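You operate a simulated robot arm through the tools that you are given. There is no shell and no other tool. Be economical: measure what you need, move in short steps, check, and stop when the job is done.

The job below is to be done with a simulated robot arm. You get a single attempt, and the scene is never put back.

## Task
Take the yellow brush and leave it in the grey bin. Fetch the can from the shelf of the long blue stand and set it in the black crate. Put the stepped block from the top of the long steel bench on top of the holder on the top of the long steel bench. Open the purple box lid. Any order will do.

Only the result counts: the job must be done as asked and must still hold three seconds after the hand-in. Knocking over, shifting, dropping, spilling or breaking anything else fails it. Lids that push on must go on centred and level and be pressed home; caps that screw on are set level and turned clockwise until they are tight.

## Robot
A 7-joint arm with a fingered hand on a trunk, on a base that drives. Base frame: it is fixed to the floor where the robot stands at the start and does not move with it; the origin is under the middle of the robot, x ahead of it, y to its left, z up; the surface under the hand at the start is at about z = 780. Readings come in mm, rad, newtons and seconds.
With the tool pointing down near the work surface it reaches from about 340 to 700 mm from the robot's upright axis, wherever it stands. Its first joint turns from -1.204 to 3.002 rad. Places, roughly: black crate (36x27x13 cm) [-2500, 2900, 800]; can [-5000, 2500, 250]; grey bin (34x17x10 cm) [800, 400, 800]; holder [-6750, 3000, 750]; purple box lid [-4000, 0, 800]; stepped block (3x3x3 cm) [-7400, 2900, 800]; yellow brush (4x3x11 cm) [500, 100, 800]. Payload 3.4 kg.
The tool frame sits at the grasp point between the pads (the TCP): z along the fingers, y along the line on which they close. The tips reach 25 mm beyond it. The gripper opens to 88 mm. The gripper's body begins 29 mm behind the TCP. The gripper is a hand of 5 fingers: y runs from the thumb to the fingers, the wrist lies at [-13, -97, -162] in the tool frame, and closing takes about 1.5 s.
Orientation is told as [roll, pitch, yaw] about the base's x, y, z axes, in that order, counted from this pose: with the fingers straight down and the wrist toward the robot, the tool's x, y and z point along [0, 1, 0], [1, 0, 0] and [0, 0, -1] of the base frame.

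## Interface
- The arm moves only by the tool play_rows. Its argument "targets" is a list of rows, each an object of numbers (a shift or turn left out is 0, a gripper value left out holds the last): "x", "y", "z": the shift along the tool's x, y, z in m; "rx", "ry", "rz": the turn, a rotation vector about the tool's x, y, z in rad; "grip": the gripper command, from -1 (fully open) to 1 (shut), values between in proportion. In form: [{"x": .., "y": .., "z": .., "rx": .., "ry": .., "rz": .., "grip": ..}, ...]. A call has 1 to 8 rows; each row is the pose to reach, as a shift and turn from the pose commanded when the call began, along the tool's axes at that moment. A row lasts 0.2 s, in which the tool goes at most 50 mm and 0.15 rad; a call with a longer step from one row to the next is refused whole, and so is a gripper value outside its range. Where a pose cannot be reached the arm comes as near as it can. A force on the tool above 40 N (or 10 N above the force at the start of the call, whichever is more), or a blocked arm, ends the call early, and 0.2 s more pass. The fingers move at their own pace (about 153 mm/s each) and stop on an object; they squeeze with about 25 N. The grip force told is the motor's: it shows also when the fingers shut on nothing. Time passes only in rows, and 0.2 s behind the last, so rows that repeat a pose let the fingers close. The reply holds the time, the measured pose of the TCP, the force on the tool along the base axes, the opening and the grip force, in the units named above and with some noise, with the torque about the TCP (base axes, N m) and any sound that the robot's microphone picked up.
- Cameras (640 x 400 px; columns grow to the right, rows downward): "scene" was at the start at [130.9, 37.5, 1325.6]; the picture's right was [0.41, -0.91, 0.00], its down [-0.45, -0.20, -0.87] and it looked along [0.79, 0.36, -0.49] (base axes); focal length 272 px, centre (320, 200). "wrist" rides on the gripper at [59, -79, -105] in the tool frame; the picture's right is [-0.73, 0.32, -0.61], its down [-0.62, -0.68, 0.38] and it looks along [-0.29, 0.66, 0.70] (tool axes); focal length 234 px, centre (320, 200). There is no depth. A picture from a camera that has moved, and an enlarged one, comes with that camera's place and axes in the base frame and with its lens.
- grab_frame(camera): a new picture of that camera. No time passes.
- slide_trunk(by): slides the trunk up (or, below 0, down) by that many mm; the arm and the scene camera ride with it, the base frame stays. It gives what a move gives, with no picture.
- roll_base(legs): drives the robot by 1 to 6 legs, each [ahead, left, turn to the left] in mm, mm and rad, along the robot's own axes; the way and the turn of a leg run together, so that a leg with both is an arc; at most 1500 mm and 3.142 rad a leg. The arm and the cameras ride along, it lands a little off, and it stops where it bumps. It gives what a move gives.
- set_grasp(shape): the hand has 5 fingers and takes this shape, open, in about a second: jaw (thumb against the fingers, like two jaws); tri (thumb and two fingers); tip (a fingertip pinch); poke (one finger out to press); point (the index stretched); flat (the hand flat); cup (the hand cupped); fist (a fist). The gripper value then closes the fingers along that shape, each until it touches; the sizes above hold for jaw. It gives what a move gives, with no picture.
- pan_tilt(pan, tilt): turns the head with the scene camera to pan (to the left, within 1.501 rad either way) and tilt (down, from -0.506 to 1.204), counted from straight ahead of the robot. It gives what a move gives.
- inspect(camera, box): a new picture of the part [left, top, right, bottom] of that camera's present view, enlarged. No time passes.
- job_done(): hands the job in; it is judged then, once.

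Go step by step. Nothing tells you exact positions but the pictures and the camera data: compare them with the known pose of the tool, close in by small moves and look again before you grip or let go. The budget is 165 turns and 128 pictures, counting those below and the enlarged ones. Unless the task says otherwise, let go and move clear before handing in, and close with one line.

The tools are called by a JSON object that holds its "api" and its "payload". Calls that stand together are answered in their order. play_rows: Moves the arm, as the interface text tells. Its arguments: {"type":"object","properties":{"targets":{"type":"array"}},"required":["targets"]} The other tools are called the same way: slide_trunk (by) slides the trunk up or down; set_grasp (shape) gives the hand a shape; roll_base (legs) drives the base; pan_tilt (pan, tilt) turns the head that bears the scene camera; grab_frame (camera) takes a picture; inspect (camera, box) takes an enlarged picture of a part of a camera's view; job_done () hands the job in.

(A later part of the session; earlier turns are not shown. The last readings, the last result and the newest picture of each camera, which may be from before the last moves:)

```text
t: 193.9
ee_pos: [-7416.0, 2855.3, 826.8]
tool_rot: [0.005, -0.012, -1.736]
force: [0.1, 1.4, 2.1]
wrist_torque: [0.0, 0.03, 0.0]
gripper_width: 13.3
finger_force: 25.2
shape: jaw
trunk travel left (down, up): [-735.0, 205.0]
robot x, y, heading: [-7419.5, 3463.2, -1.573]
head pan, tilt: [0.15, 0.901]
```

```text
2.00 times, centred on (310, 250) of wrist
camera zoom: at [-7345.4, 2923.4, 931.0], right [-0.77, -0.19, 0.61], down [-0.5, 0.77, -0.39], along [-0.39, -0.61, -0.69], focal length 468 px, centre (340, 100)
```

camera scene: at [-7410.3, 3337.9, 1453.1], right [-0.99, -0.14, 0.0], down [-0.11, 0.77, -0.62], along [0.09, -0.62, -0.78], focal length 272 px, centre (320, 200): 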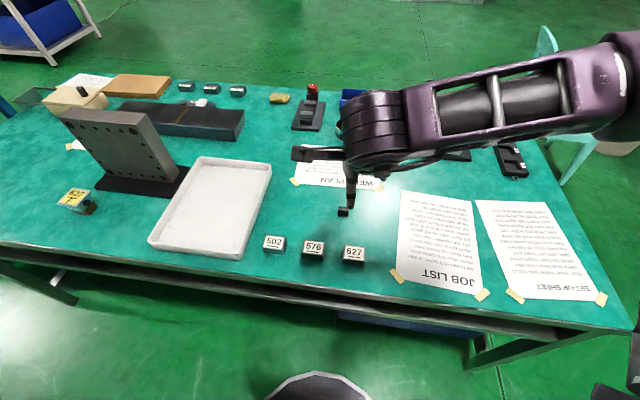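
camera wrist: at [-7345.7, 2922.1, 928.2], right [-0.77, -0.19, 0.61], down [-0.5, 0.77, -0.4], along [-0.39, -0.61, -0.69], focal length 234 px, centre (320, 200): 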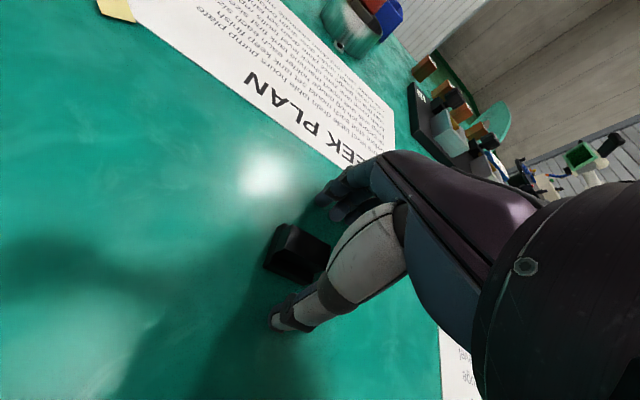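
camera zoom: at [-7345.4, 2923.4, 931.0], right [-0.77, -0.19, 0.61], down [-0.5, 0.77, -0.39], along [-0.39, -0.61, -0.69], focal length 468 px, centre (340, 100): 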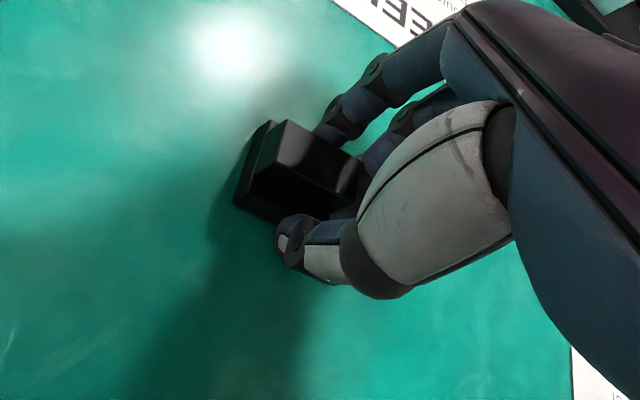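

Gripped (13 mm reading). I'll lift a little and check the hold.

{"api": "play_rows", "payload": {"targets": [{"z": -0.015}, {"z": -0.04}, {"z": -0.07}, {"z": -0.07}]}}

{"api": "inspect", "payload": {"camera": "wrist", "box": [230, 150, 390, 350]}}

{"api": "inspect", "payload": {"camera": "scene", "box": [310, 150, 380, 230]}}

```text
t: 194.9
ee_pos: [-7416.7, 2854.5, 896.2]
tool_rot: [0.004, -0.01, -1.735]
force: [0.1, 0.8, -1.6]
wrist_torque: [-0.01, 0.0, -0.01]
gripper_width: 12.6
finger_force: 25.2
shape: jaw
trunk travel left (down, up): [-735.0, 205.0]
robot x, y, heading: [-7414.8, 3460.9, -1.577]
head pan, tilt: [0.15, 0.901]
```

```text
2.00 times, centred on (310, 250) of wrist
camera zoom: at [-7346.0, 2922.5, 1001.4], right [-0.77, -0.19, 0.61], down [-0.5, 0.77, -0.39], along [-0.39, -0.61, -0.69], focal length 468 px, centre (340, 100)
```

zoom: 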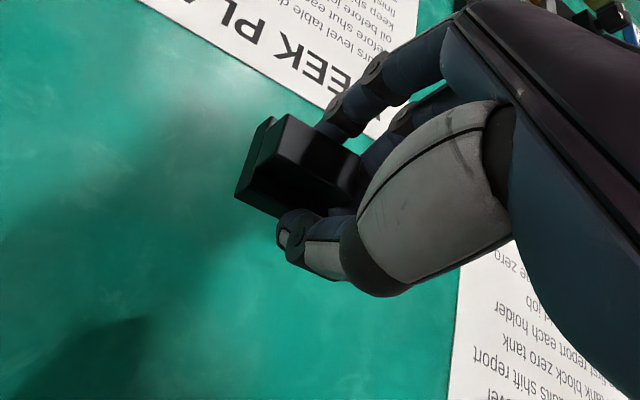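

```text
5.00 times, centred on (345, 190) of scene
camera zoom: at [-7410.3, 3337.2, 1452.9], right [-0.99, -0.14, 0.0], down [-0.11, 0.78, -0.62], along [0.09, -0.61, -0.78], focal length 1361 px, centre (195, 250)
```

zoom: 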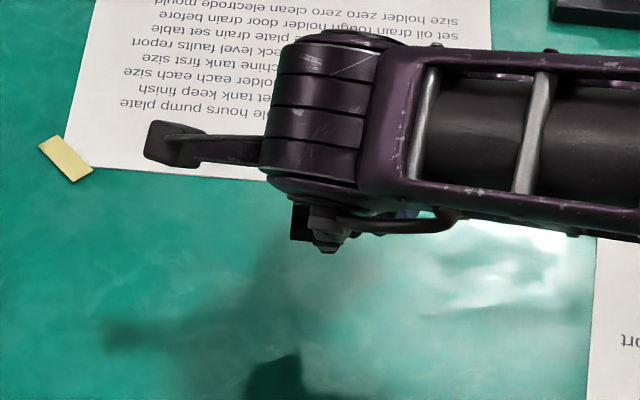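

Held level. I'll raise, pull in and drive left to the holder.

{"api": "play_rows", "payload": {"targets": [{"z": -0.045}, {"z": -0.09}, {"z": -0.135}, {"y": -0.03, "z": -0.17}, {"y": -0.07, "z": -0.2}, {"y": -0.11, "z": -0.22}, {"y": -0.14, "z": -0.23}]}}

{"api": "roll_base", "payload": {"legs": [[0, 760, 0]]}}

{"api": "pan_tilt", "payload": {"pan": 0.1, "tilt": 0.9}}

{"api": "grab_frame", "payload": {"camera": "scene"}}

{"api": "grab_frame", "payload": {"camera": "wrist"}}

```text
t: 196.5
ee_pos: [-7394.5, 2995.5, 1123.8]
tool_rot: [0.004, -0.01, -1.735]
force: [0.1, -0.5, -0.4]
wrist_torque: [-0.02, -0.01, 0.0]
gripper_width: 12.5
finger_force: 25.1
shape: jaw
trunk travel left (down, up): [-735.0, 205.0]
robot x, y, heading: [-7421.2, 3460.5, -1.574]
head pan, tilt: [0.15, 0.901]
```

```text
t: 200.6
ee_pos: [-6636.5, 2989.4, 1123.4]
tool_rot: [0.003, -0.011, -1.733]
force: [-0.3, 0.2, -1.0]
wrist_torque: [-0.03, -0.02, 0.0]
gripper_width: 12.3
finger_force: 25.4
shape: jaw
trunk travel left (down, up): [-735.0, 205.0]
robot x, y, heading: [-6661.0, 3455.4, -1.573]
head pan, tilt: [0.15, 0.901]
```

```text
t: 201.2
ee_pos: [-6636.9, 2989.6, 1123.7]
tool_rot: [0.005, -0.011, -1.733]
force: [0.1, 0.1, -0.7]
wrist_torque: [0.0, 0.04, -0.01]
gripper_width: 12.8
finger_force: 25.2
shape: jaw
trunk travel left (down, up): [-735.0, 205.0]
robot x, y, heading: [-6661.6, 3460.7, -1.574]
head pan, tilt: [0.099, 0.901]
```

```text
55 pictures are left
camera scene: at [-6655.3, 3333.4, 1453.0], right [-1.0, -0.1, 0.0], down [-0.07, 0.78, -0.62], along [0.06, -0.62, -0.78], focal length 272 px, centre (320, 200)
```

scene: 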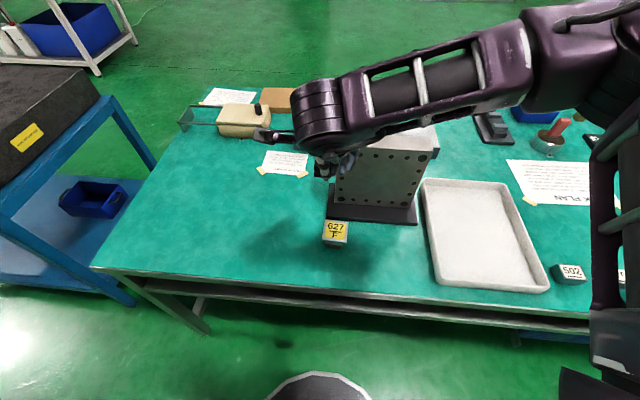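

```text
54 pictures are left
camera wrist: at [-6565.0, 3058.7, 1228.1], right [-0.77, -0.19, 0.61], down [-0.5, 0.77, -0.39], along [-0.39, -0.61, -0.69], focal length 234 px, centre (320, 200)
```

wrist: 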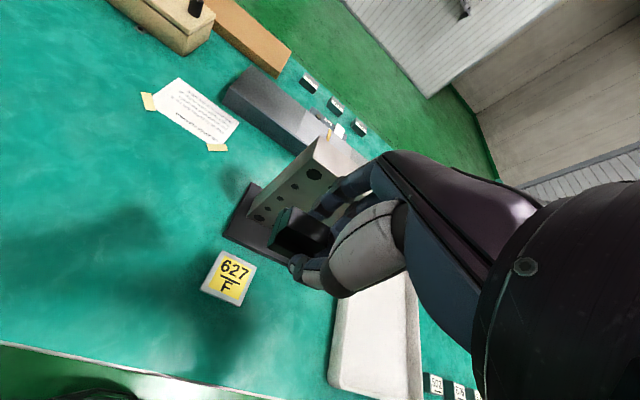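

The holder is just ahead, with the angle plate close behind it. I'll zoom on the holder from both cameras.

{"api": "inspect", "payload": {"camera": "wrist", "box": [185, 230, 275, 320]}}

{"api": "inspect", "payload": {"camera": "scene", "box": [295, 190, 375, 260]}}

```text
4.44 times, centred on (230, 275) of wrist
camera zoom: at [-6565.0, 3058.7, 1228.1], right [-0.77, -0.19, 0.61], down [-0.5, 0.77, -0.39], along [-0.39, -0.61, -0.69], focal length 1041 px, centre (720, -133)
```

zoom: 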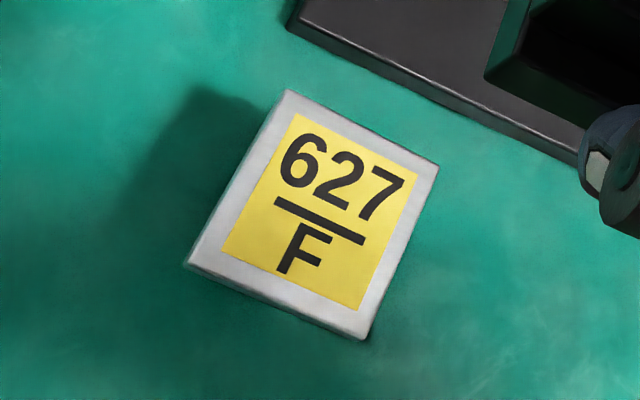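

```text
5.71 times, centred on (335, 225) of scene
camera zoom: at [-6655.3, 3333.4, 1453.0], right [-1.0, -0.1, 0.0], down [-0.07, 0.78, -0.62], along [0.06, -0.62, -0.78], focal length 1556 px, centre (234, 57)
```

zoom: 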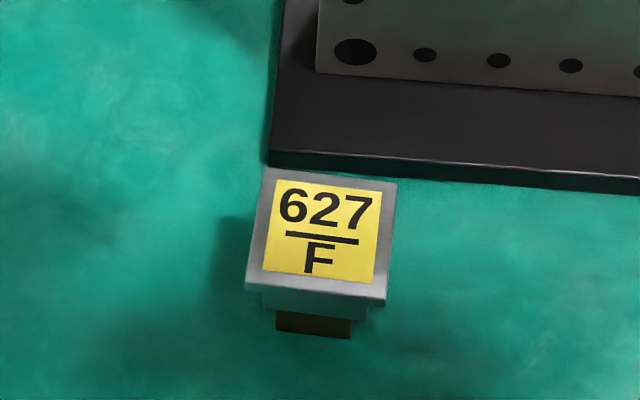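

The plate top is level, about 61 mm square, centred near (-6655, 2960) at z≈860. I'll move the block over it and stop ~30 mm above.

{"api": "play_rows", "payload": {"targets": [{"x": -0.016, "y": 0.022}, {"x": -0.0315, "y": 0.043}, {"x": -0.0315, "y": 0.043, "z": 0.045}, {"x": -0.0315, "y": 0.043, "z": 0.09}, {"x": -0.0315, "y": 0.043, "z": 0.135}, {"x": -0.0315, "y": 0.043, "z": 0.175}, {"x": -0.0315, "y": 0.043, "z": 0.195}]}}

{"api": "grab_frame", "payload": {"camera": "wrist"}}

{"api": "inspect", "payload": {"camera": "scene", "box": [275, 170, 395, 260]}}

```text
t: 202.8
ee_pos: [-6673.5, 2951.4, 926.2]
tool_rot: [0.004, -0.011, -1.732]
force: [0.7, -0.6, -1.2]
wrist_torque: [0.01, 0.0, 0.04]
gripper_width: 12.5
finger_force: 24.7
shape: jaw
trunk travel left (down, up): [-735.0, 205.0]
robot x, y, heading: [-6659.9, 3460.0, -1.577]
head pan, tilt: [0.099, 0.901]
```

```text
51 pictures are left
camera wrist: at [-6603.1, 3020.4, 1031.3], right [-0.77, -0.19, 0.61], down [-0.5, 0.77, -0.39], along [-0.39, -0.61, -0.69], focal length 234 px, centre (320, 200)
```

wrist: 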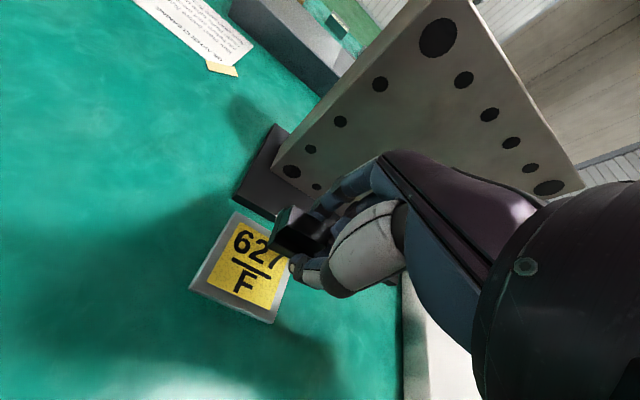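

```text
4.44 times, centred on (335, 215) of scene
camera zoom: at [-6655.7, 3333.3, 1453.0], right [-1.0, -0.1, 0.0], down [-0.07, 0.78, -0.62], along [0.06, -0.62, -0.78], focal length 1210 px, centre (253, 133)
```

zoom: 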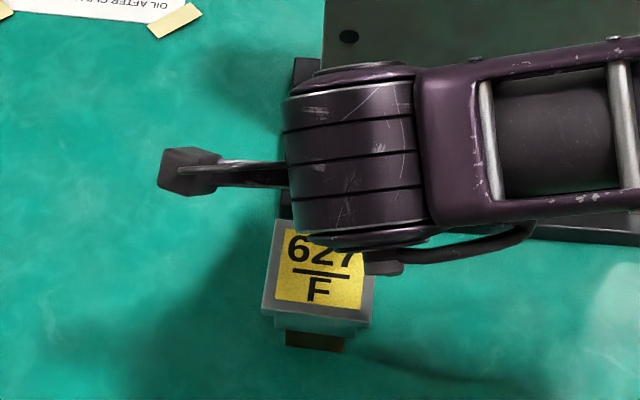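

Aligned within ~5 mm. I'll shift 3 mm and lower in small steps until contact.

{"api": "play_rows", "payload": {"targets": [{"x": 0.0015, "y": -0.003, "z": 0.01}, {"x": 0.0015, "y": -0.003, "z": 0.018}, {"x": 0.0015, "y": -0.003, "z": 0.022}]}}

{"api": "grab_frame", "payload": {"camera": "wrist"}}

{"api": "inspect", "payload": {"camera": "wrist", "box": [190, 180, 350, 320]}}

```text
t: 203.6
ee_pos: [-6670.9, 2954.7, 906.8]
tool_rot: [0.004, -0.011, -1.733]
force: [0.3, 0.3, -0.1]
wrist_torque: [-0.01, -0.02, 0.03]
gripper_width: 12.2
finger_force: 24.7
shape: jaw
trunk travel left (down, up): [-735.0, 205.0]
robot x, y, heading: [-6660.8, 3456.3, -1.575]
head pan, tilt: [0.099, 0.901]
```

```text
49 pictures are left
camera wrist: at [-6600.9, 3022.4, 1011.0], right [-0.77, -0.19, 0.61], down [-0.5, 0.77, -0.39], along [-0.39, -0.61, -0.69], focal length 234 px, centre (320, 200)
```

wrist: 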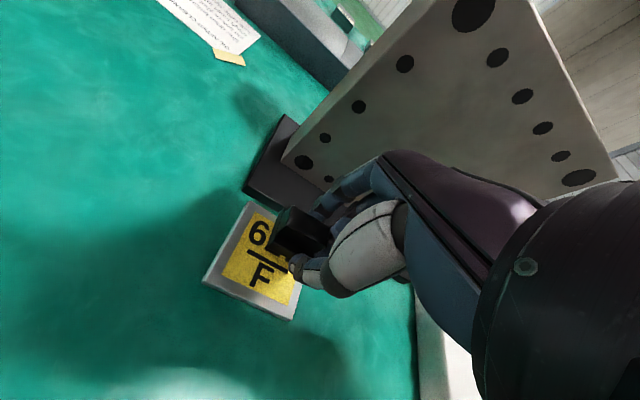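

```text
2.86 times, centred on (270, 250) of wrist
camera zoom: at [-6600.9, 3022.4, 1011.0], right [-0.77, -0.19, 0.61], down [-0.5, 0.77, -0.39], along [-0.39, -0.61, -0.69], focal length 669 px, centre (463, 57)
```

zoom: 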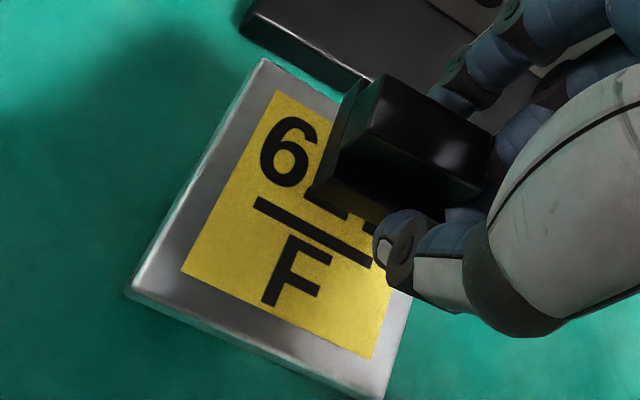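

Good alignment. Lowering further in small steps.

{"api": "play_rows", "payload": {"targets": [{"x": -0.003, "z": 0.006}, {"x": -0.003, "z": 0.01}, {"x": -0.003, "z": 0.012}]}}

{"api": "play_rows", "payload": {"targets": [{"z": 0.0015}, {"z": 0.003}, {"z": 0.0045}]}}

{"api": "inspect", "payload": {"camera": "wrist", "box": [190, 180, 350, 320]}}

```text
t: 204.4
ee_pos: [-6674.5, 2952.4, 895.1]
tool_rot: [0.005, -0.011, -1.734]
force: [0.0, 0.4, -1.9]
wrist_torque: [-0.03, 0.0, 0.02]
gripper_width: 12.7
finger_force: 24.9
shape: jaw
trunk travel left (down, up): [-735.0, 205.0]
robot x, y, heading: [-6660.6, 3458.5, -1.574]
head pan, tilt: [0.099, 0.901]
```

```text
t: 205.2
ee_pos: [-6674.8, 2952.7, 891.2]
tool_rot: [0.004, -0.011, -1.733]
force: [0.0, -0.6, 2.1]
wrist_torque: [-0.03, 0.0, 0.01]
gripper_width: 12.8
finger_force: 25.0
shape: jaw
trunk travel left (down, up): [-735.0, 205.0]
robot x, y, heading: [-6661.6, 3457.3, -1.573]
head pan, tilt: [0.099, 0.901]
```

```text
2.86 times, centred on (270, 250) of wrist
camera zoom: at [-6603.7, 3022.5, 995.3], right [-0.77, -0.19, 0.61], down [-0.5, 0.77, -0.39], along [-0.39, -0.61, -0.69], focal length 669 px, centre (463, 57)
```

zoom: 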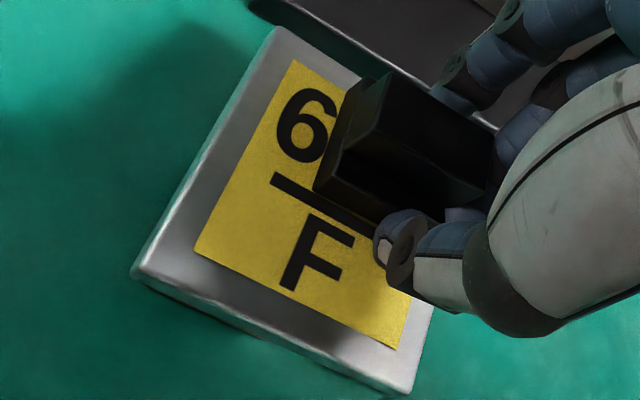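

Contact felt, but the block is about 12 mm off towards the plate's far-right corner. I'll lift 8 mm, shift to centre it, and lower again.

{"api": "play_rows", "payload": {"targets": [{"z": -0.008}, {"x": 0.005, "y": -0.007, "z": -0.009}, {"x": 0.01, "y": -0.013, "z": -0.009}, {"x": 0.01, "y": -0.013, "z": -0.005}]}}

{"api": "inspect", "payload": {"camera": "wrist", "box": [190, 180, 350, 320]}}

```text
t: 206.2
ee_pos: [-6663.5, 2964.7, 894.2]
tool_rot: [0.004, -0.01, -1.732]
force: [-0.1, -1.0, -1.1]
wrist_torque: [0.0, 0.01, 0.0]
gripper_width: 12.5
finger_force: 25.1
shape: jaw
trunk travel left (down, up): [-735.0, 205.0]
robot x, y, heading: [-6659.8, 3460.9, -1.574]
head pan, tilt: [0.099, 0.901]
```

```text
2.86 times, centred on (270, 250) of wrist
camera zoom: at [-6592.0, 3033.8, 999.9], right [-0.77, -0.19, 0.61], down [-0.5, 0.77, -0.39], along [-0.39, -0.61, -0.69], focal length 669 px, centre (463, 57)
```

zoom: 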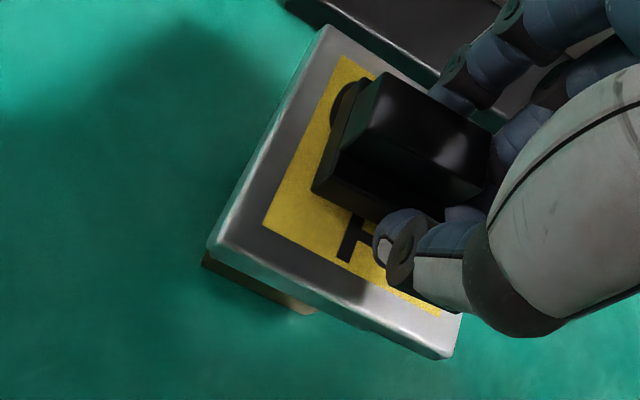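

Centred now. I'll lower to contact and release with a small opening.

{"api": "play_rows", "payload": {"targets": [{"z": 0.002}, {"z": 0.0035}, {"z": 0.0045}]}}

{"api": "play_rows", "payload": {"targets": [{"grip": 0.5}, {"grip": 0.35}, {"grip": 0.25}, {"grip": 0.2}, {"grip": 0.2}]}}

{"api": "inspect", "payload": {"camera": "wrist", "box": [190, 180, 350, 320]}}

```text
t: 207.0
ee_pos: [-6663.5, 2964.3, 890.4]
tool_rot: [0.005, -0.011, -1.735]
force: [-0.7, 0.3, 0.4]
wrist_torque: [-0.05, -0.01, 0.0]
gripper_width: 12.6
finger_force: 24.9
shape: jaw
trunk travel left (down, up): [-735.0, 205.0]
robot x, y, heading: [-6660.6, 3459.1, -1.574]
head pan, tilt: [0.099, 0.901]
```

```text
t: 208.2
ee_pos: [-6663.3, 2963.9, 891.5]
tool_rot: [0.005, -0.011, -1.732]
force: [1.2, -0.4, 0.5]
wrist_torque: [0.03, 0.0, -0.01]
gripper_width: 34.9
finger_force: 0.0
shape: jaw
trunk travel left (down, up): [-735.0, 205.0]
robot x, y, heading: [-6661.6, 3453.8, -1.57]
head pan, tilt: [0.099, 0.901]
```

```text
2.86 times, centred on (270, 250) of wrist
camera zoom: at [-6591.5, 3033.5, 995.3], right [-0.77, -0.19, 0.61], down [-0.5, 0.77, -0.39], along [-0.39, -0.61, -0.69], focal length 669 px, centre (463, 57)
```

zoom: 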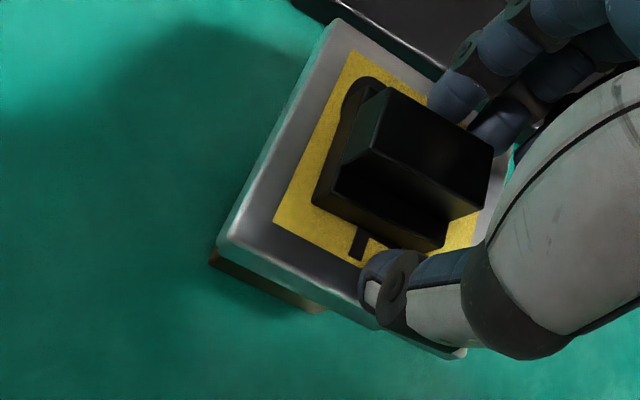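

The block rests on the plate and both sides are free. I'll rise straight up and check.

{"api": "play_rows", "payload": {"targets": [{"z": -0.01}, {"z": -0.025}, {"z": -0.05}, {"z": -0.09}, {"z": -0.135}, {"z": -0.18}, {"z": -0.22}, {"z": -0.25}]}}

{"api": "grab_frame", "payload": {"camera": "wrist"}}

{"api": "inspect", "payload": {"camera": "scene", "box": [275, 170, 395, 260]}}

```text
t: 210.0
ee_pos: [-6663.2, 2967.4, 1141.0]
tool_rot: [0.006, -0.01, -1.734]
force: [0.3, -0.2, -0.1]
wrist_torque: [0.02, 0.02, 0.02]
gripper_width: 35.1
finger_force: 0.1
shape: jaw
trunk travel left (down, up): [-735.0, 205.0]
robot x, y, heading: [-6661.0, 3460.5, -1.573]
head pan, tilt: [0.099, 0.901]
```

```text
44 pictures are left
camera wrist: at [-6593.2, 3035.7, 1246.2], right [-0.77, -0.19, 0.61], down [-0.5, 0.77, -0.39], along [-0.39, -0.61, -0.69], focal length 234 px, centre (320, 200)
```

wrist: 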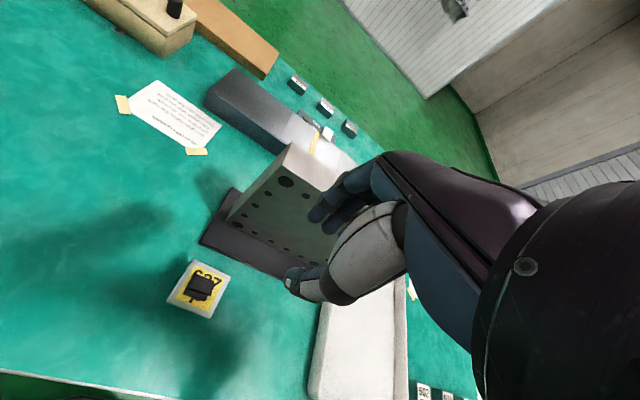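

```text
4.44 times, centred on (335, 215) of scene
camera zoom: at [-6655.5, 3334.3, 1453.0], right [-1.0, -0.1, 0.0], down [-0.07, 0.78, -0.62], along [0.06, -0.62, -0.78], focal length 1210 px, centre (253, 133)
```

zoom: 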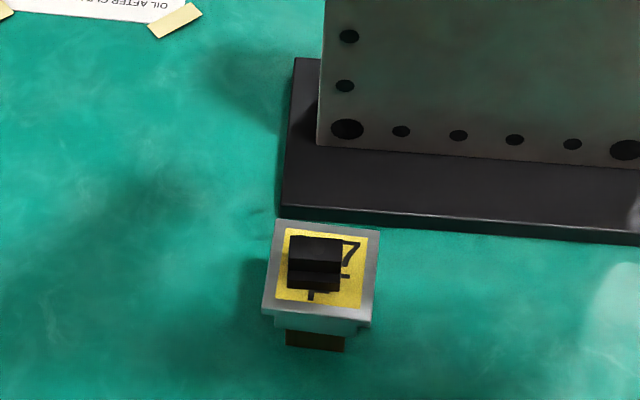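

The block is on the holder. Now the purple lid: I'll drive back along the lane, through the gap, and around to the end of the teal bench near (-4000, 0).

{"api": "play_rows", "payload": {"targets": [{"y": -0.03, "rz": -0.08}, {"y": -0.05, "rz": -0.16}]}}

{"api": "roll_base", "payload": {"legs": [[-240, 0, 0], [0, 1255, 0], [0, 1255, 0]]}}

```text
t: 210.6
ee_pos: [-6656.0, 3015.4, 1141.4]
tool_rot: [0.004, -0.012, -1.574]
force: [-0.3, -0.3, -0.2]
wrist_torque: [-0.01, 0.02, -0.02]
gripper_width: 34.9
finger_force: 0.0
shape: jaw
trunk travel left (down, up): [-735.0, 205.0]
robot x, y, heading: [-6658.2, 3459.7, -1.569]
head pan, tilt: [0.099, 0.901]
```

```text
t: 224.1
ee_pos: [-4187.3, 3254.0, 1139.5]
tool_rot: [0.004, -0.012, -1.578]
force: [0.0, 0.9, -0.3]
wrist_torque: [-0.03, 0.01, -0.01]
gripper_width: 34.8
finger_force: 0.0
shape: jaw
trunk travel left (down, up): [-735.0, 205.0]
robot x, y, heading: [-4190.3, 3701.4, -1.583]
head pan, tilt: [0.099, 0.901]
```

Now through the gap and round to the bench end.

{"api": "roll_base", "payload": {"legs": [[0, 50, 0], [1100, 0, 0], [1150, 0, 0], [0, -480, 0], [900, 0, 0]]}}

{"api": "pan_tilt", "payload": {"pan": 0.7, "tilt": 0.5}}

{"api": "grab_frame", "payload": {"camera": "scene"}}

```text
t: 242.4
ee_pos: [-4679.5, 122.3, 1140.5]
tool_rot: [0.001, -0.013, -1.607]
force: [-0.3, 0.1, -0.1]
wrist_torque: [0.02, 0.0, 0.0]
gripper_width: 34.7
finger_force: 0.1
shape: jaw
trunk travel left (down, up): [-735.0, 205.0]
robot x, y, heading: [-4671.8, 564.4, -1.61]
head pan, tilt: [0.099, 0.901]
```

```text
t: 243.4
ee_pos: [-4680.4, 121.9, 1139.5]
tool_rot: [0.004, -0.011, -1.606]
force: [0.2, -0.7, 0.0]
wrist_torque: [-0.04, 0.02, 0.02]
gripper_width: 35.0
finger_force: 0.1
shape: jaw
trunk travel left (down, up): [-735.0, 205.0]
robot x, y, heading: [-4668.8, 565.9, -1.611]
head pan, tilt: [0.7, 0.499]
```

```text
42 pictures are left
camera scene: at [-4618.8, 443.6, 1486.8], right [-0.79, -0.62, 0.0], down [-0.29, 0.38, -0.88], along [0.54, -0.69, -0.48], focal length 272 px, centre (320, 200)
```

scene: 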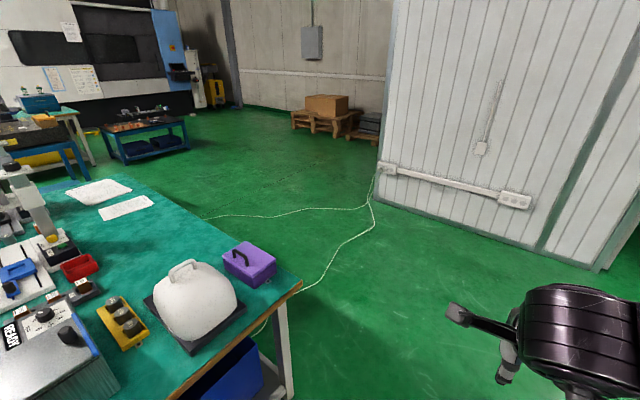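

The purple box with a black handle stands near the bench's corner. Zooming in.

{"api": "inspect", "payload": {"camera": "scene", "box": [205, 225, 305, 295]}}

```text
5.71 times, centred on (255, 260) of scene
camera zoom: at [-4618.8, 443.6, 1486.8], right [-0.79, -0.62, 0.0], down [-0.29, 0.38, -0.88], along [0.54, -0.69, -0.48], focal length 1556 px, centre (691, -143)
```

zoom: 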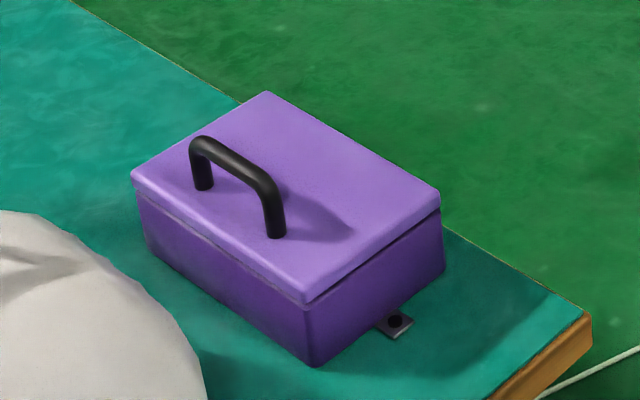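

The handle bar runs along x at about (−3990..−3921, 45), near the front edge, so the hinge should be the back long side (y≈−44). I'll go round to the bench's back corner so the hand can grip the bar along y and pull it up and back.

{"api": "roll_base", "payload": {"legs": [[974, 0, 0], [0, 0, 1.371], [0, 0, 1.37], [214, -455, 0]]}}

{"api": "pan_tilt", "payload": {"pan": 0.0, "tilt": 0.8}}

{"api": "grab_frame", "payload": {"camera": "scene"}}

{"api": "grab_frame", "payload": {"camera": "wrist"}}

```text
t: 257.7
ee_pos: [-4017.2, 1.9, 1140.0]
tool_rot: [0.004, -0.011, 1.13]
force: [-0.8, 0.3, 0.3]
wrist_torque: [0.03, -0.03, -0.03]
gripper_width: 34.9
finger_force: 0.1
shape: jaw
trunk travel left (down, up): [-735.0, 205.0]
robot x, y, heading: [-4204.6, -399.4, 1.13]
head pan, tilt: [0.7, 0.499]
```

```text
t: 258.7
ee_pos: [-4017.5, 2.3, 1138.9]
tool_rot: [0.003, -0.012, 1.129]
force: [-0.9, 1.1, -0.2]
wrist_torque: [0.01, -0.02, 0.02]
gripper_width: 35.0
finger_force: 0.0
shape: jaw
trunk travel left (down, up): [-735.0, 205.0]
robot x, y, heading: [-4201.2, -399.2, 1.133]
head pan, tilt: [0.0, 0.799]
```

```text
40 pictures are left
camera scene: at [-4146.1, -283.0, 1460.9], right [0.9, -0.43, 0.0], down [-0.31, -0.65, -0.7], along [0.3, 0.63, -0.72], focal length 272 px, centre (320, 200)
```

scene: 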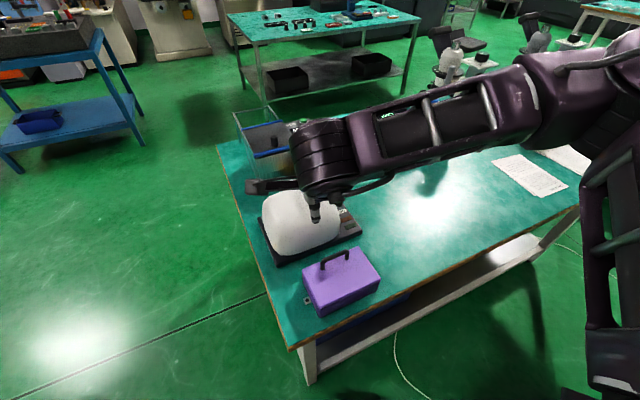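

```text
39 pictures are left
camera wrist: at [-4103.3, -46.0, 1244.4], right [0.79, -0.02, 0.61], down [0.27, -0.88, -0.39], along [0.54, 0.48, -0.69], focal length 234 px, centre (320, 200)
```

wrist: 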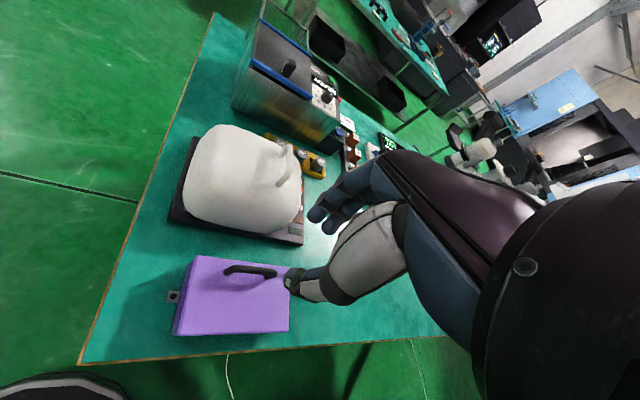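

The white dome stands close to the box's front, so clearance matters. I'll zoom in to measure.

{"api": "inspect", "payload": {"camera": "wrist", "box": [150, 110, 330, 350]}}

{"api": "inspect", "payload": {"camera": "scene", "box": [250, 180, 390, 320]}}

```text
1.67 times, centred on (240, 230) of wrist
camera zoom: at [-4103.3, -46.0, 1244.4], right [0.79, -0.02, 0.61], down [0.27, -0.88, -0.39], along [0.54, 0.48, -0.69], focal length 390 px, centre (453, 150)
```

zoom: 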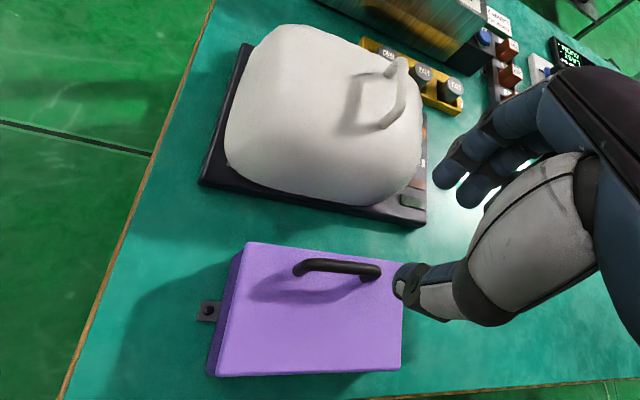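

```text
2.86 times, centred on (320, 250) of scene
camera zoom: at [-4146.1, -283.0, 1460.9], right [0.9, -0.43, 0.0], down [-0.31, -0.65, -0.7], along [0.3, 0.63, -0.72], focal length 778 px, centre (320, 57)
```

zoom: 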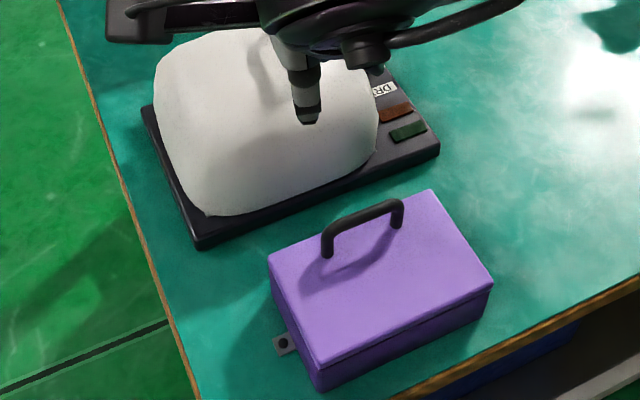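

Bar centre ≈ (-3950, 34), lid top z≈848, front edge y≈50, dome base from y≈108. The hand fits with a small opening. I'll move above the handle with the hand turned to close along y.

{"api": "play_rows", "payload": {"targets": [{"x": -0.012, "y": 0.014, "z": 0.02, "rz": -0.11, "grip": 0.0}, {"x": -0.024, "y": 0.03, "z": 0.05, "rz": -0.22}, {"x": -0.036, "y": 0.045, "z": 0.085, "rz": -0.33}, {"x": -0.047, "y": 0.058, "z": 0.12, "rz": -0.44}, {"x": -0.047, "y": 0.058, "z": 0.16, "rz": -0.44}, {"x": -0.047, "y": 0.058, "z": 0.18, "rz": -0.44}]}}

{"api": "grab_frame", "payload": {"camera": "wrist"}}

{"api": "inspect", "payload": {"camera": "scene", "box": [250, 180, 390, 320]}}

```text
t: 260.1
ee_pos: [-3950.2, 36.1, 960.5]
tool_rot: [0.0, -0.012, 1.571]
force: [-0.4, -0.9, -0.8]
wrist_torque: [0.02, -0.03, 0.02]
gripper_width: 43.4
finger_force: 0.2
shape: jaw
trunk travel left (down, up): [-735.0, 205.0]
robot x, y, heading: [-4201.6, -402.0, 1.127]
head pan, tilt: [0.0, 0.799]
```

```text
36 pictures are left
camera wrist: at [-4008.6, -44.1, 1064.4], right [0.72, 0.32, 0.61], down [0.62, -0.68, -0.39], along [0.29, 0.67, -0.69], focal length 234 px, centre (320, 200)
```

wrist: 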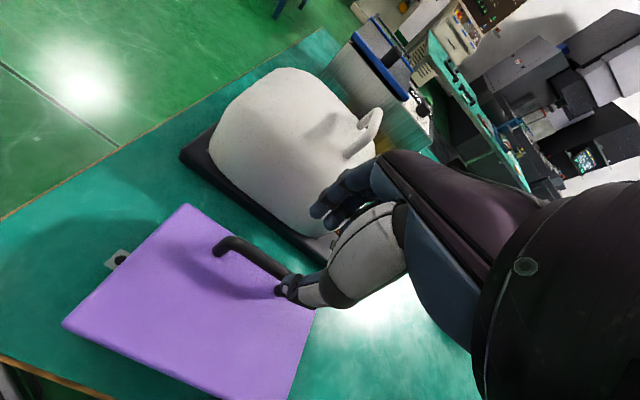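

```text
2.86 times, centred on (320, 250) of scene
camera zoom: at [-4145.7, -283.2, 1460.9], right [0.9, -0.43, 0.0], down [-0.31, -0.65, -0.7], along [0.3, 0.63, -0.72], focal length 778 px, centre (320, 57)
```

zoom: 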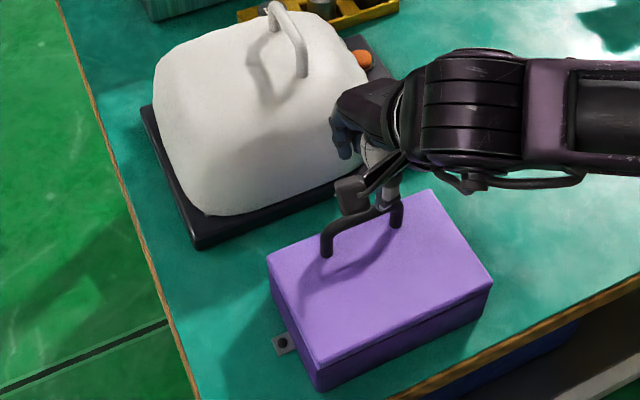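

The bar lies under the hand. I'll shift 7 mm left and descend to z≈880.

{"api": "play_rows", "payload": {"targets": [{"x": 0.007, "z": 0.03}, {"x": 0.007, "z": 0.06}, {"x": 0.007, "z": 0.08}]}}

{"api": "grab_frame", "payload": {"camera": "wrist"}}

{"api": "inspect", "payload": {"camera": "scene", "box": [250, 180, 390, 320]}}

```text
t: 260.9
ee_pos: [-3958.0, 38.2, 880.0]
tool_rot: [-0.002, -0.012, 1.572]
force: [-0.3, 0.9, 1.1]
wrist_torque: [0.02, -0.04, 0.03]
gripper_width: 43.4
finger_force: 0.1
shape: jaw
trunk travel left (down, up): [-735.0, 205.0]
robot x, y, heading: [-4197.6, -401.0, 1.129]
head pan, tilt: [0.0, 0.799]
```

```text
34 pictures are left
camera wrist: at [-4015.9, -42.7, 984.0], right [0.73, 0.32, 0.61], down [0.62, -0.68, -0.39], along [0.29, 0.67, -0.69], focal length 234 px, centre (320, 200)
```

wrist: 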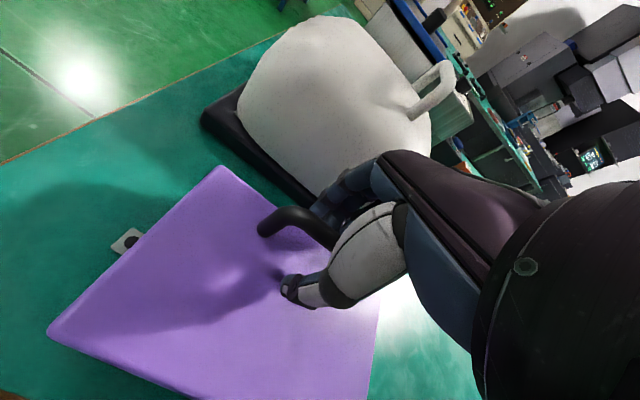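

```text
2.86 times, centred on (320, 250) of scene
camera zoom: at [-4146.1, -283.0, 1460.9], right [0.9, -0.43, 0.0], down [-0.31, -0.65, -0.7], along [0.3, 0.63, -0.72], focal length 778 px, centre (320, 57)
```

zoom: 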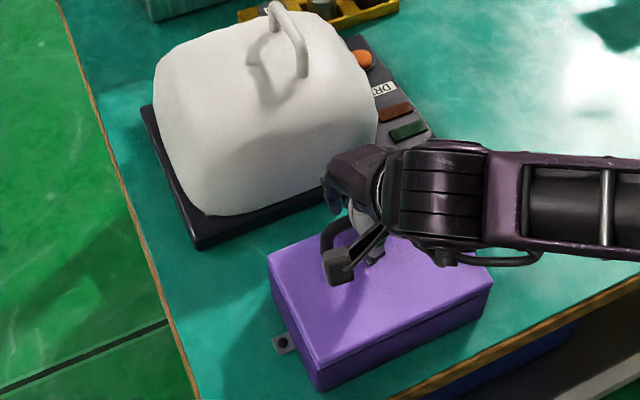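

The bar runs between thumb and fingers. Closing.

{"api": "play_rows", "payload": {"targets": [{"grip": 0.4}, {"grip": 1}, {"grip": 1}, {"grip": 1}, {"grip": 1}]}}

{"api": "inspect", "payload": {"camera": "wrist", "box": [210, 150, 390, 330]}}

```text
t: 262.1
ee_pos: [-3958.3, 37.0, 880.0]
tool_rot: [-0.003, -0.011, 1.57]
force: [-2.3, -5.1, -4.8]
wrist_torque: [0.03, 0.01, 0.09]
gripper_width: 0.1
finger_force: 25.1
shape: jaw
trunk travel left (down, up): [-735.0, 205.0]
robot x, y, heading: [-4199.5, -402.0, 1.124]
head pan, tilt: [0.0, 0.799]
```

```text
2.22 times, centred on (300, 240) of wrist
camera zoom: at [-4016.0, -43.9, 984.0], right [0.73, 0.32, 0.61], down [0.62, -0.68, -0.39], along [0.29, 0.66, -0.69], focal length 520 px, centre (364, 111)
```

zoom: 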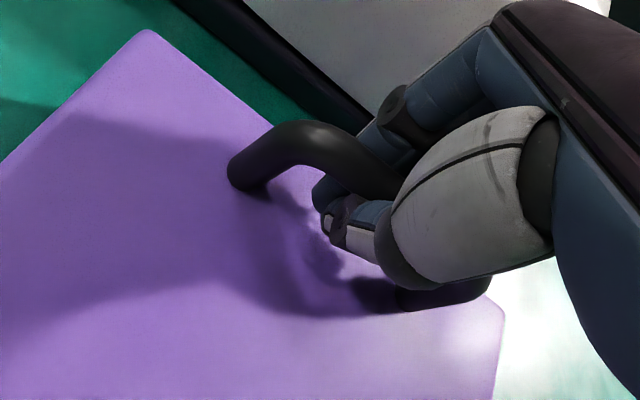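

The fingers are hooked right around the bar. I'll start swinging the lid up along its arc (hinge at y≈−55, z≈838).

{"api": "play_rows", "payload": {"targets": [{"y": -0.005, "z": -0.009, "rx": -0.05}, {"y": -0.0102, "z": -0.0174, "rx": -0.1}, {"y": -0.0167, "z": -0.0255, "rx": -0.15}, {"y": -0.0236, "z": -0.0325, "rx": -0.2}]}}

{"api": "grab_frame", "payload": {"camera": "scene"}}

```text
t: 263.1
ee_pos: [-3957.8, 20.2, 904.5]
tool_rot: [-0.001, -0.161, 1.571]
force: [-3.3, -7.2, -11.5]
wrist_torque: [0.12, -0.03, 0.02]
gripper_width: 0.0
finger_force: 24.9
shape: jaw
out of reach, approached as far as the arm can: row 4
trunk travel left (down, up): [-735.0, 205.0]
robot x, y, heading: [-4202.8, -401.1, 1.129]
head pan, tilt: [0.0, 0.799]
```

```text
31 pictures are left
camera scene: at [-4146.1, -283.7, 1460.9], right [0.9, -0.43, 0.0], down [-0.31, -0.65, -0.7], along [0.3, 0.63, -0.72], focal length 272 px, centre (320, 200)
```

scene: 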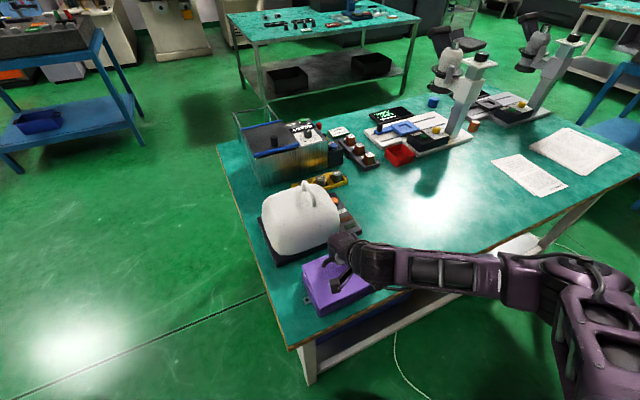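

The arm can't tilt further here. I'll check if the lid is rising, then continue without more tilt.

{"api": "inspect", "payload": {"camera": "scene", "box": [280, 220, 400, 330]}}

```text
3.64 times, centred on (340, 275) of scene
camera zoom: at [-4146.1, -283.7, 1460.9], right [0.9, -0.43, 0.0], down [-0.31, -0.65, -0.7], along [0.3, 0.63, -0.72], focal length 990 px, centre (247, -73)
```

zoom: 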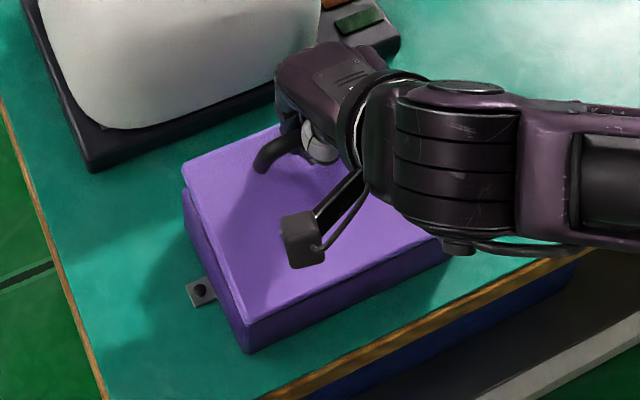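

The lid opens as expected, but the robot stands too close to tilt the hand through the full arc. I'll close it gently, let go, back the base off and regrip from a better spot.

{"api": "play_rows", "payload": {"targets": [{"y": 0.004, "z": 0.007, "rx": 0.04}, {"y": 0.007, "z": 0.014, "rx": 0.08}, {"y": 0.01, "z": 0.021, "rx": 0.12}, {"y": 0.0127, "z": 0.027, "rx": 0.15}]}}

{"api": "play_rows", "payload": {"targets": [{"grip": 0.5}, {"grip": 0.0}, {"grip": 0.0}, {"grip": 0.0}]}}

{"api": "inspect", "payload": {"camera": "wrist", "box": [210, 150, 390, 330]}}

```text
t: 264.1
ee_pos: [-3957.1, 36.0, 880.6]
tool_rot: [-0.002, -0.015, 1.571]
force: [-3.7, -6.8, -4.8]
wrist_torque: [0.03, 0.01, 0.08]
gripper_width: 0.1
finger_force: 25.4
shape: jaw
trunk travel left (down, up): [-735.0, 205.0]
robot x, y, heading: [-4201.9, -403.7, 1.124]
head pan, tilt: [0.0, 0.799]
```

```text
t: 265.1
ee_pos: [-3956.8, 37.4, 880.6]
tool_rot: [-0.003, -0.013, 1.568]
force: [-0.5, 0.0, 0.4]
wrist_torque: [0.01, -0.01, -0.02]
gripper_width: 43.7
finger_force: 0.0
shape: jaw
trunk travel left (down, up): [-735.0, 205.0]
robot x, y, heading: [-4200.6, -401.4, 1.125]
head pan, tilt: [0.0, 0.799]
```

```text
2.22 times, centred on (300, 240) of wrist
camera zoom: at [-4014.9, -43.5, 984.9], right [0.73, 0.32, 0.61], down [0.62, -0.68, -0.39], along [0.29, 0.66, -0.69], focal length 520 px, centre (364, 111)
```

zoom: 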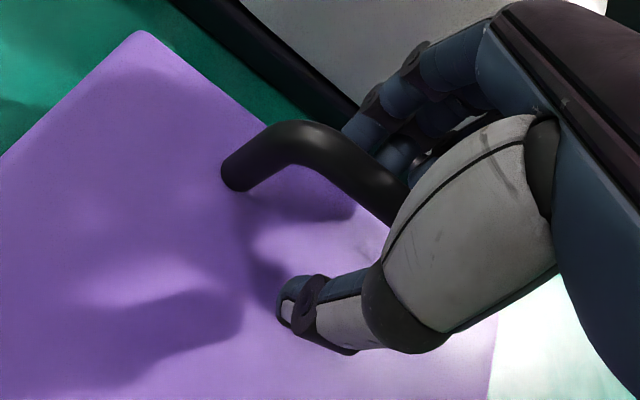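

Lid closed and released. I'll rise and reposition the base further back and more square to the box.

{"api": "play_rows", "payload": {"targets": [{"z": -0.03}, {"z": -0.07}, {"z": -0.115}, {"z": -0.16}, {"z": -0.2}]}}

{"api": "roll_base", "payload": {"legs": [[-140, 0, 0], [0, 0, 0.32], [-50, -130, 0]]}}

{"api": "grab_frame", "payload": {"camera": "scene"}}

```text
t: 266.3
ee_pos: [-3956.9, 37.2, 1082.2]
tool_rot: [-0.001, -0.011, 1.57]
force: [-0.5, 0.1, 0.9]
wrist_torque: [0.0, 0.0, -0.02]
gripper_width: 43.5
finger_force: 0.1
shape: jaw
trunk travel left (down, up): [-735.0, 205.0]
robot x, y, heading: [-4199.4, -403.4, 1.13]
head pan, tilt: [0.0, 0.799]
```

```text
t: 269.6
ee_pos: [-4048.5, -98.2, 1080.2]
tool_rot: [-0.003, -0.012, 1.896]
force: [-0.3, -0.5, 0.2]
wrist_torque: [-0.01, -0.01, -0.01]
gripper_width: 43.9
finger_force: 0.0
shape: jaw
trunk travel left (down, up): [-735.0, 205.0]
robot x, y, heading: [-4137.8, -591.8, 1.455]
head pan, tilt: [0.0, 0.799]
```

```text
28 pictures are left
camera scene: at [-4125.3, -462.4, 1460.9], right [0.99, -0.12, 0.0], down [-0.08, -0.71, -0.7], along [0.08, 0.69, -0.72], focal length 272 px, centre (320, 200)
```

scene: 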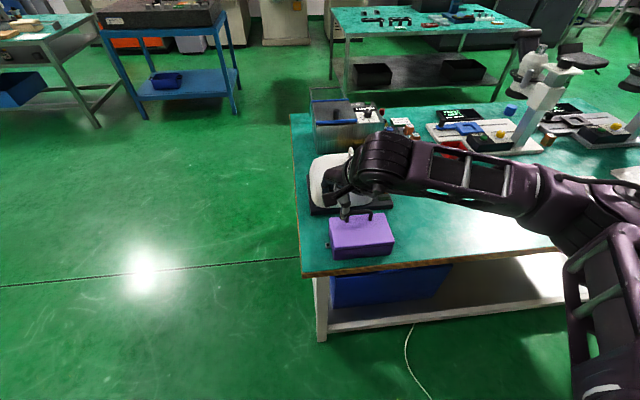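

Now I'll bring the hand back above the handle from here.

{"api": "play_rows", "payload": {"targets": [{"x": -0.026, "y": 0.02, "z": 0.0, "rz": 0.08}, {"x": -0.052, "y": 0.04, "z": 0.01, "rz": 0.16}, {"x": -0.078, "y": 0.06, "z": 0.03, "rz": 0.24}, {"x": -0.104, "y": 0.08, "z": 0.055, "rz": 0.326}, {"x": -0.13, "y": 0.099, "z": 0.085, "rz": 0.326}, {"x": -0.13, "y": 0.099, "z": 0.12, "rz": 0.326}, {"x": -0.13, "y": 0.099, "z": 0.14, "rz": 0.326}]}}

{"api": "grab_frame", "payload": {"camera": "wrist"}}

```text
t: 271.2
ee_pos: [-3957.6, 37.1, 942.4]
tool_rot: [0.001, -0.013, 1.57]
force: [0.6, 0.1, 0.4]
wrist_torque: [0.03, 0.0, -0.01]
gripper_width: 43.7
finger_force: 0.1
shape: jaw
trunk travel left (down, up): [-735.0, 205.0]
robot x, y, heading: [-4140.0, -590.6, 1.455]
head pan, tilt: [0.0, 0.799]
```

```text
27 pictures are left
camera wrist: at [-4015.9, -43.8, 1045.6], right [0.73, 0.32, 0.61], down [0.62, -0.68, -0.39], along [0.29, 0.67, -0.69], focal length 234 px, centre (320, 200)
```

wrist: 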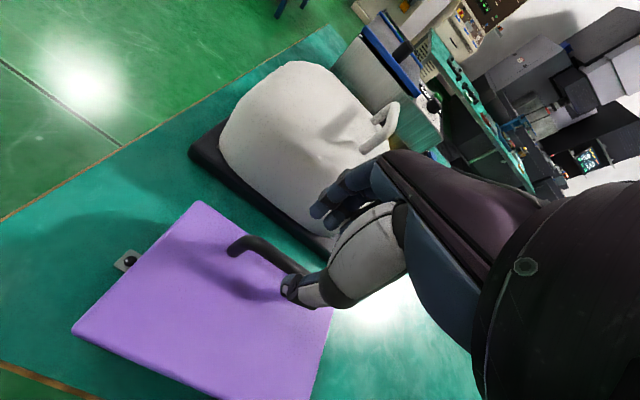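

Aligned over the bar again. Descend and close.

{"api": "play_rows", "payload": {"targets": [{"z": 0.03}, {"z": 0.055}, {"z": 0.062}, {"z": 0.062, "grip": 0.5}, {"z": 0.062, "grip": 1}, {"z": 0.062, "grip": 1}, {"z": 0.062, "grip": 1}, {"z": 0.062, "grip": 1}]}}

{"api": "inspect", "payload": {"camera": "wrist", "box": [210, 150, 390, 330]}}

```text
t: 273.0
ee_pos: [-3958.2, 37.1, 879.4]
tool_rot: [0.003, -0.01, 1.568]
force: [-1.7, -5.6, -4.7]
wrist_torque: [0.0, 0.01, 0.05]
gripper_width: 0.0
finger_force: 25.1
shape: jaw
trunk travel left (down, up): [-735.0, 205.0]
robot x, y, heading: [-4137.7, -592.6, 1.451]
head pan, tilt: [0.0, 0.799]
```

```text
2.22 times, centred on (300, 240) of wrist
camera zoom: at [-4015.7, -44.2, 983.9], right [0.73, 0.32, 0.61], down [0.62, -0.68, -0.39], along [0.29, 0.66, -0.69], focal length 520 px, centre (364, 111)
```

zoom: 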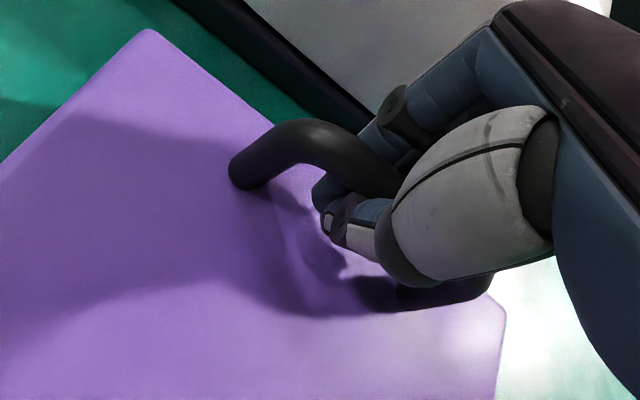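

Hooked again. Swinging up the first part of the arc, tilting the hand with it.

{"api": "play_rows", "payload": {"targets": [{"y": -0.005, "z": -0.009, "rx": -0.07}, {"y": -0.0102, "z": -0.0174, "rx": -0.14}, {"y": -0.0167, "z": -0.0255, "rx": -0.21}, {"y": -0.0236, "z": -0.0325, "rx": -0.28}, {"y": -0.0315, "z": -0.039, "rx": -0.35}, {"y": -0.0398, "z": -0.0446, "rx": -0.42}]}}

{"api": "inspect", "payload": {"camera": "scene", "box": [300, 170, 440, 290]}}

```text
t: 274.4
ee_pos: [-3948.9, 14.9, 909.4]
tool_rot: [0.008, -0.27, 1.577]
force: [-17.2, -8.2, -10.4]
wrist_torque: [0.03, 0.11, 0.13]
gripper_width: 0.1
finger_force: 25.1
shape: jaw
out of reach, approached as far as the arm can: row 4, 5, 6
trunk travel left (down, up): [-735.0, 205.0]
robot x, y, heading: [-4136.4, -587.3, 1.453]
head pan, tilt: [0.0, 0.799]
```

```text
3.33 times, centred on (370, 230) of scene
camera zoom: at [-4129.7, -462.5, 1460.9], right [0.99, -0.12, 0.0], down [-0.08, -0.71, -0.7], along [0.08, 0.69, -0.72], focal length 908 px, centre (153, 100)
```

zoom: 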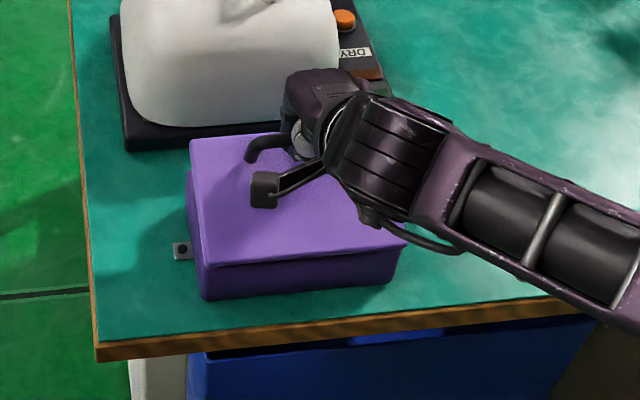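

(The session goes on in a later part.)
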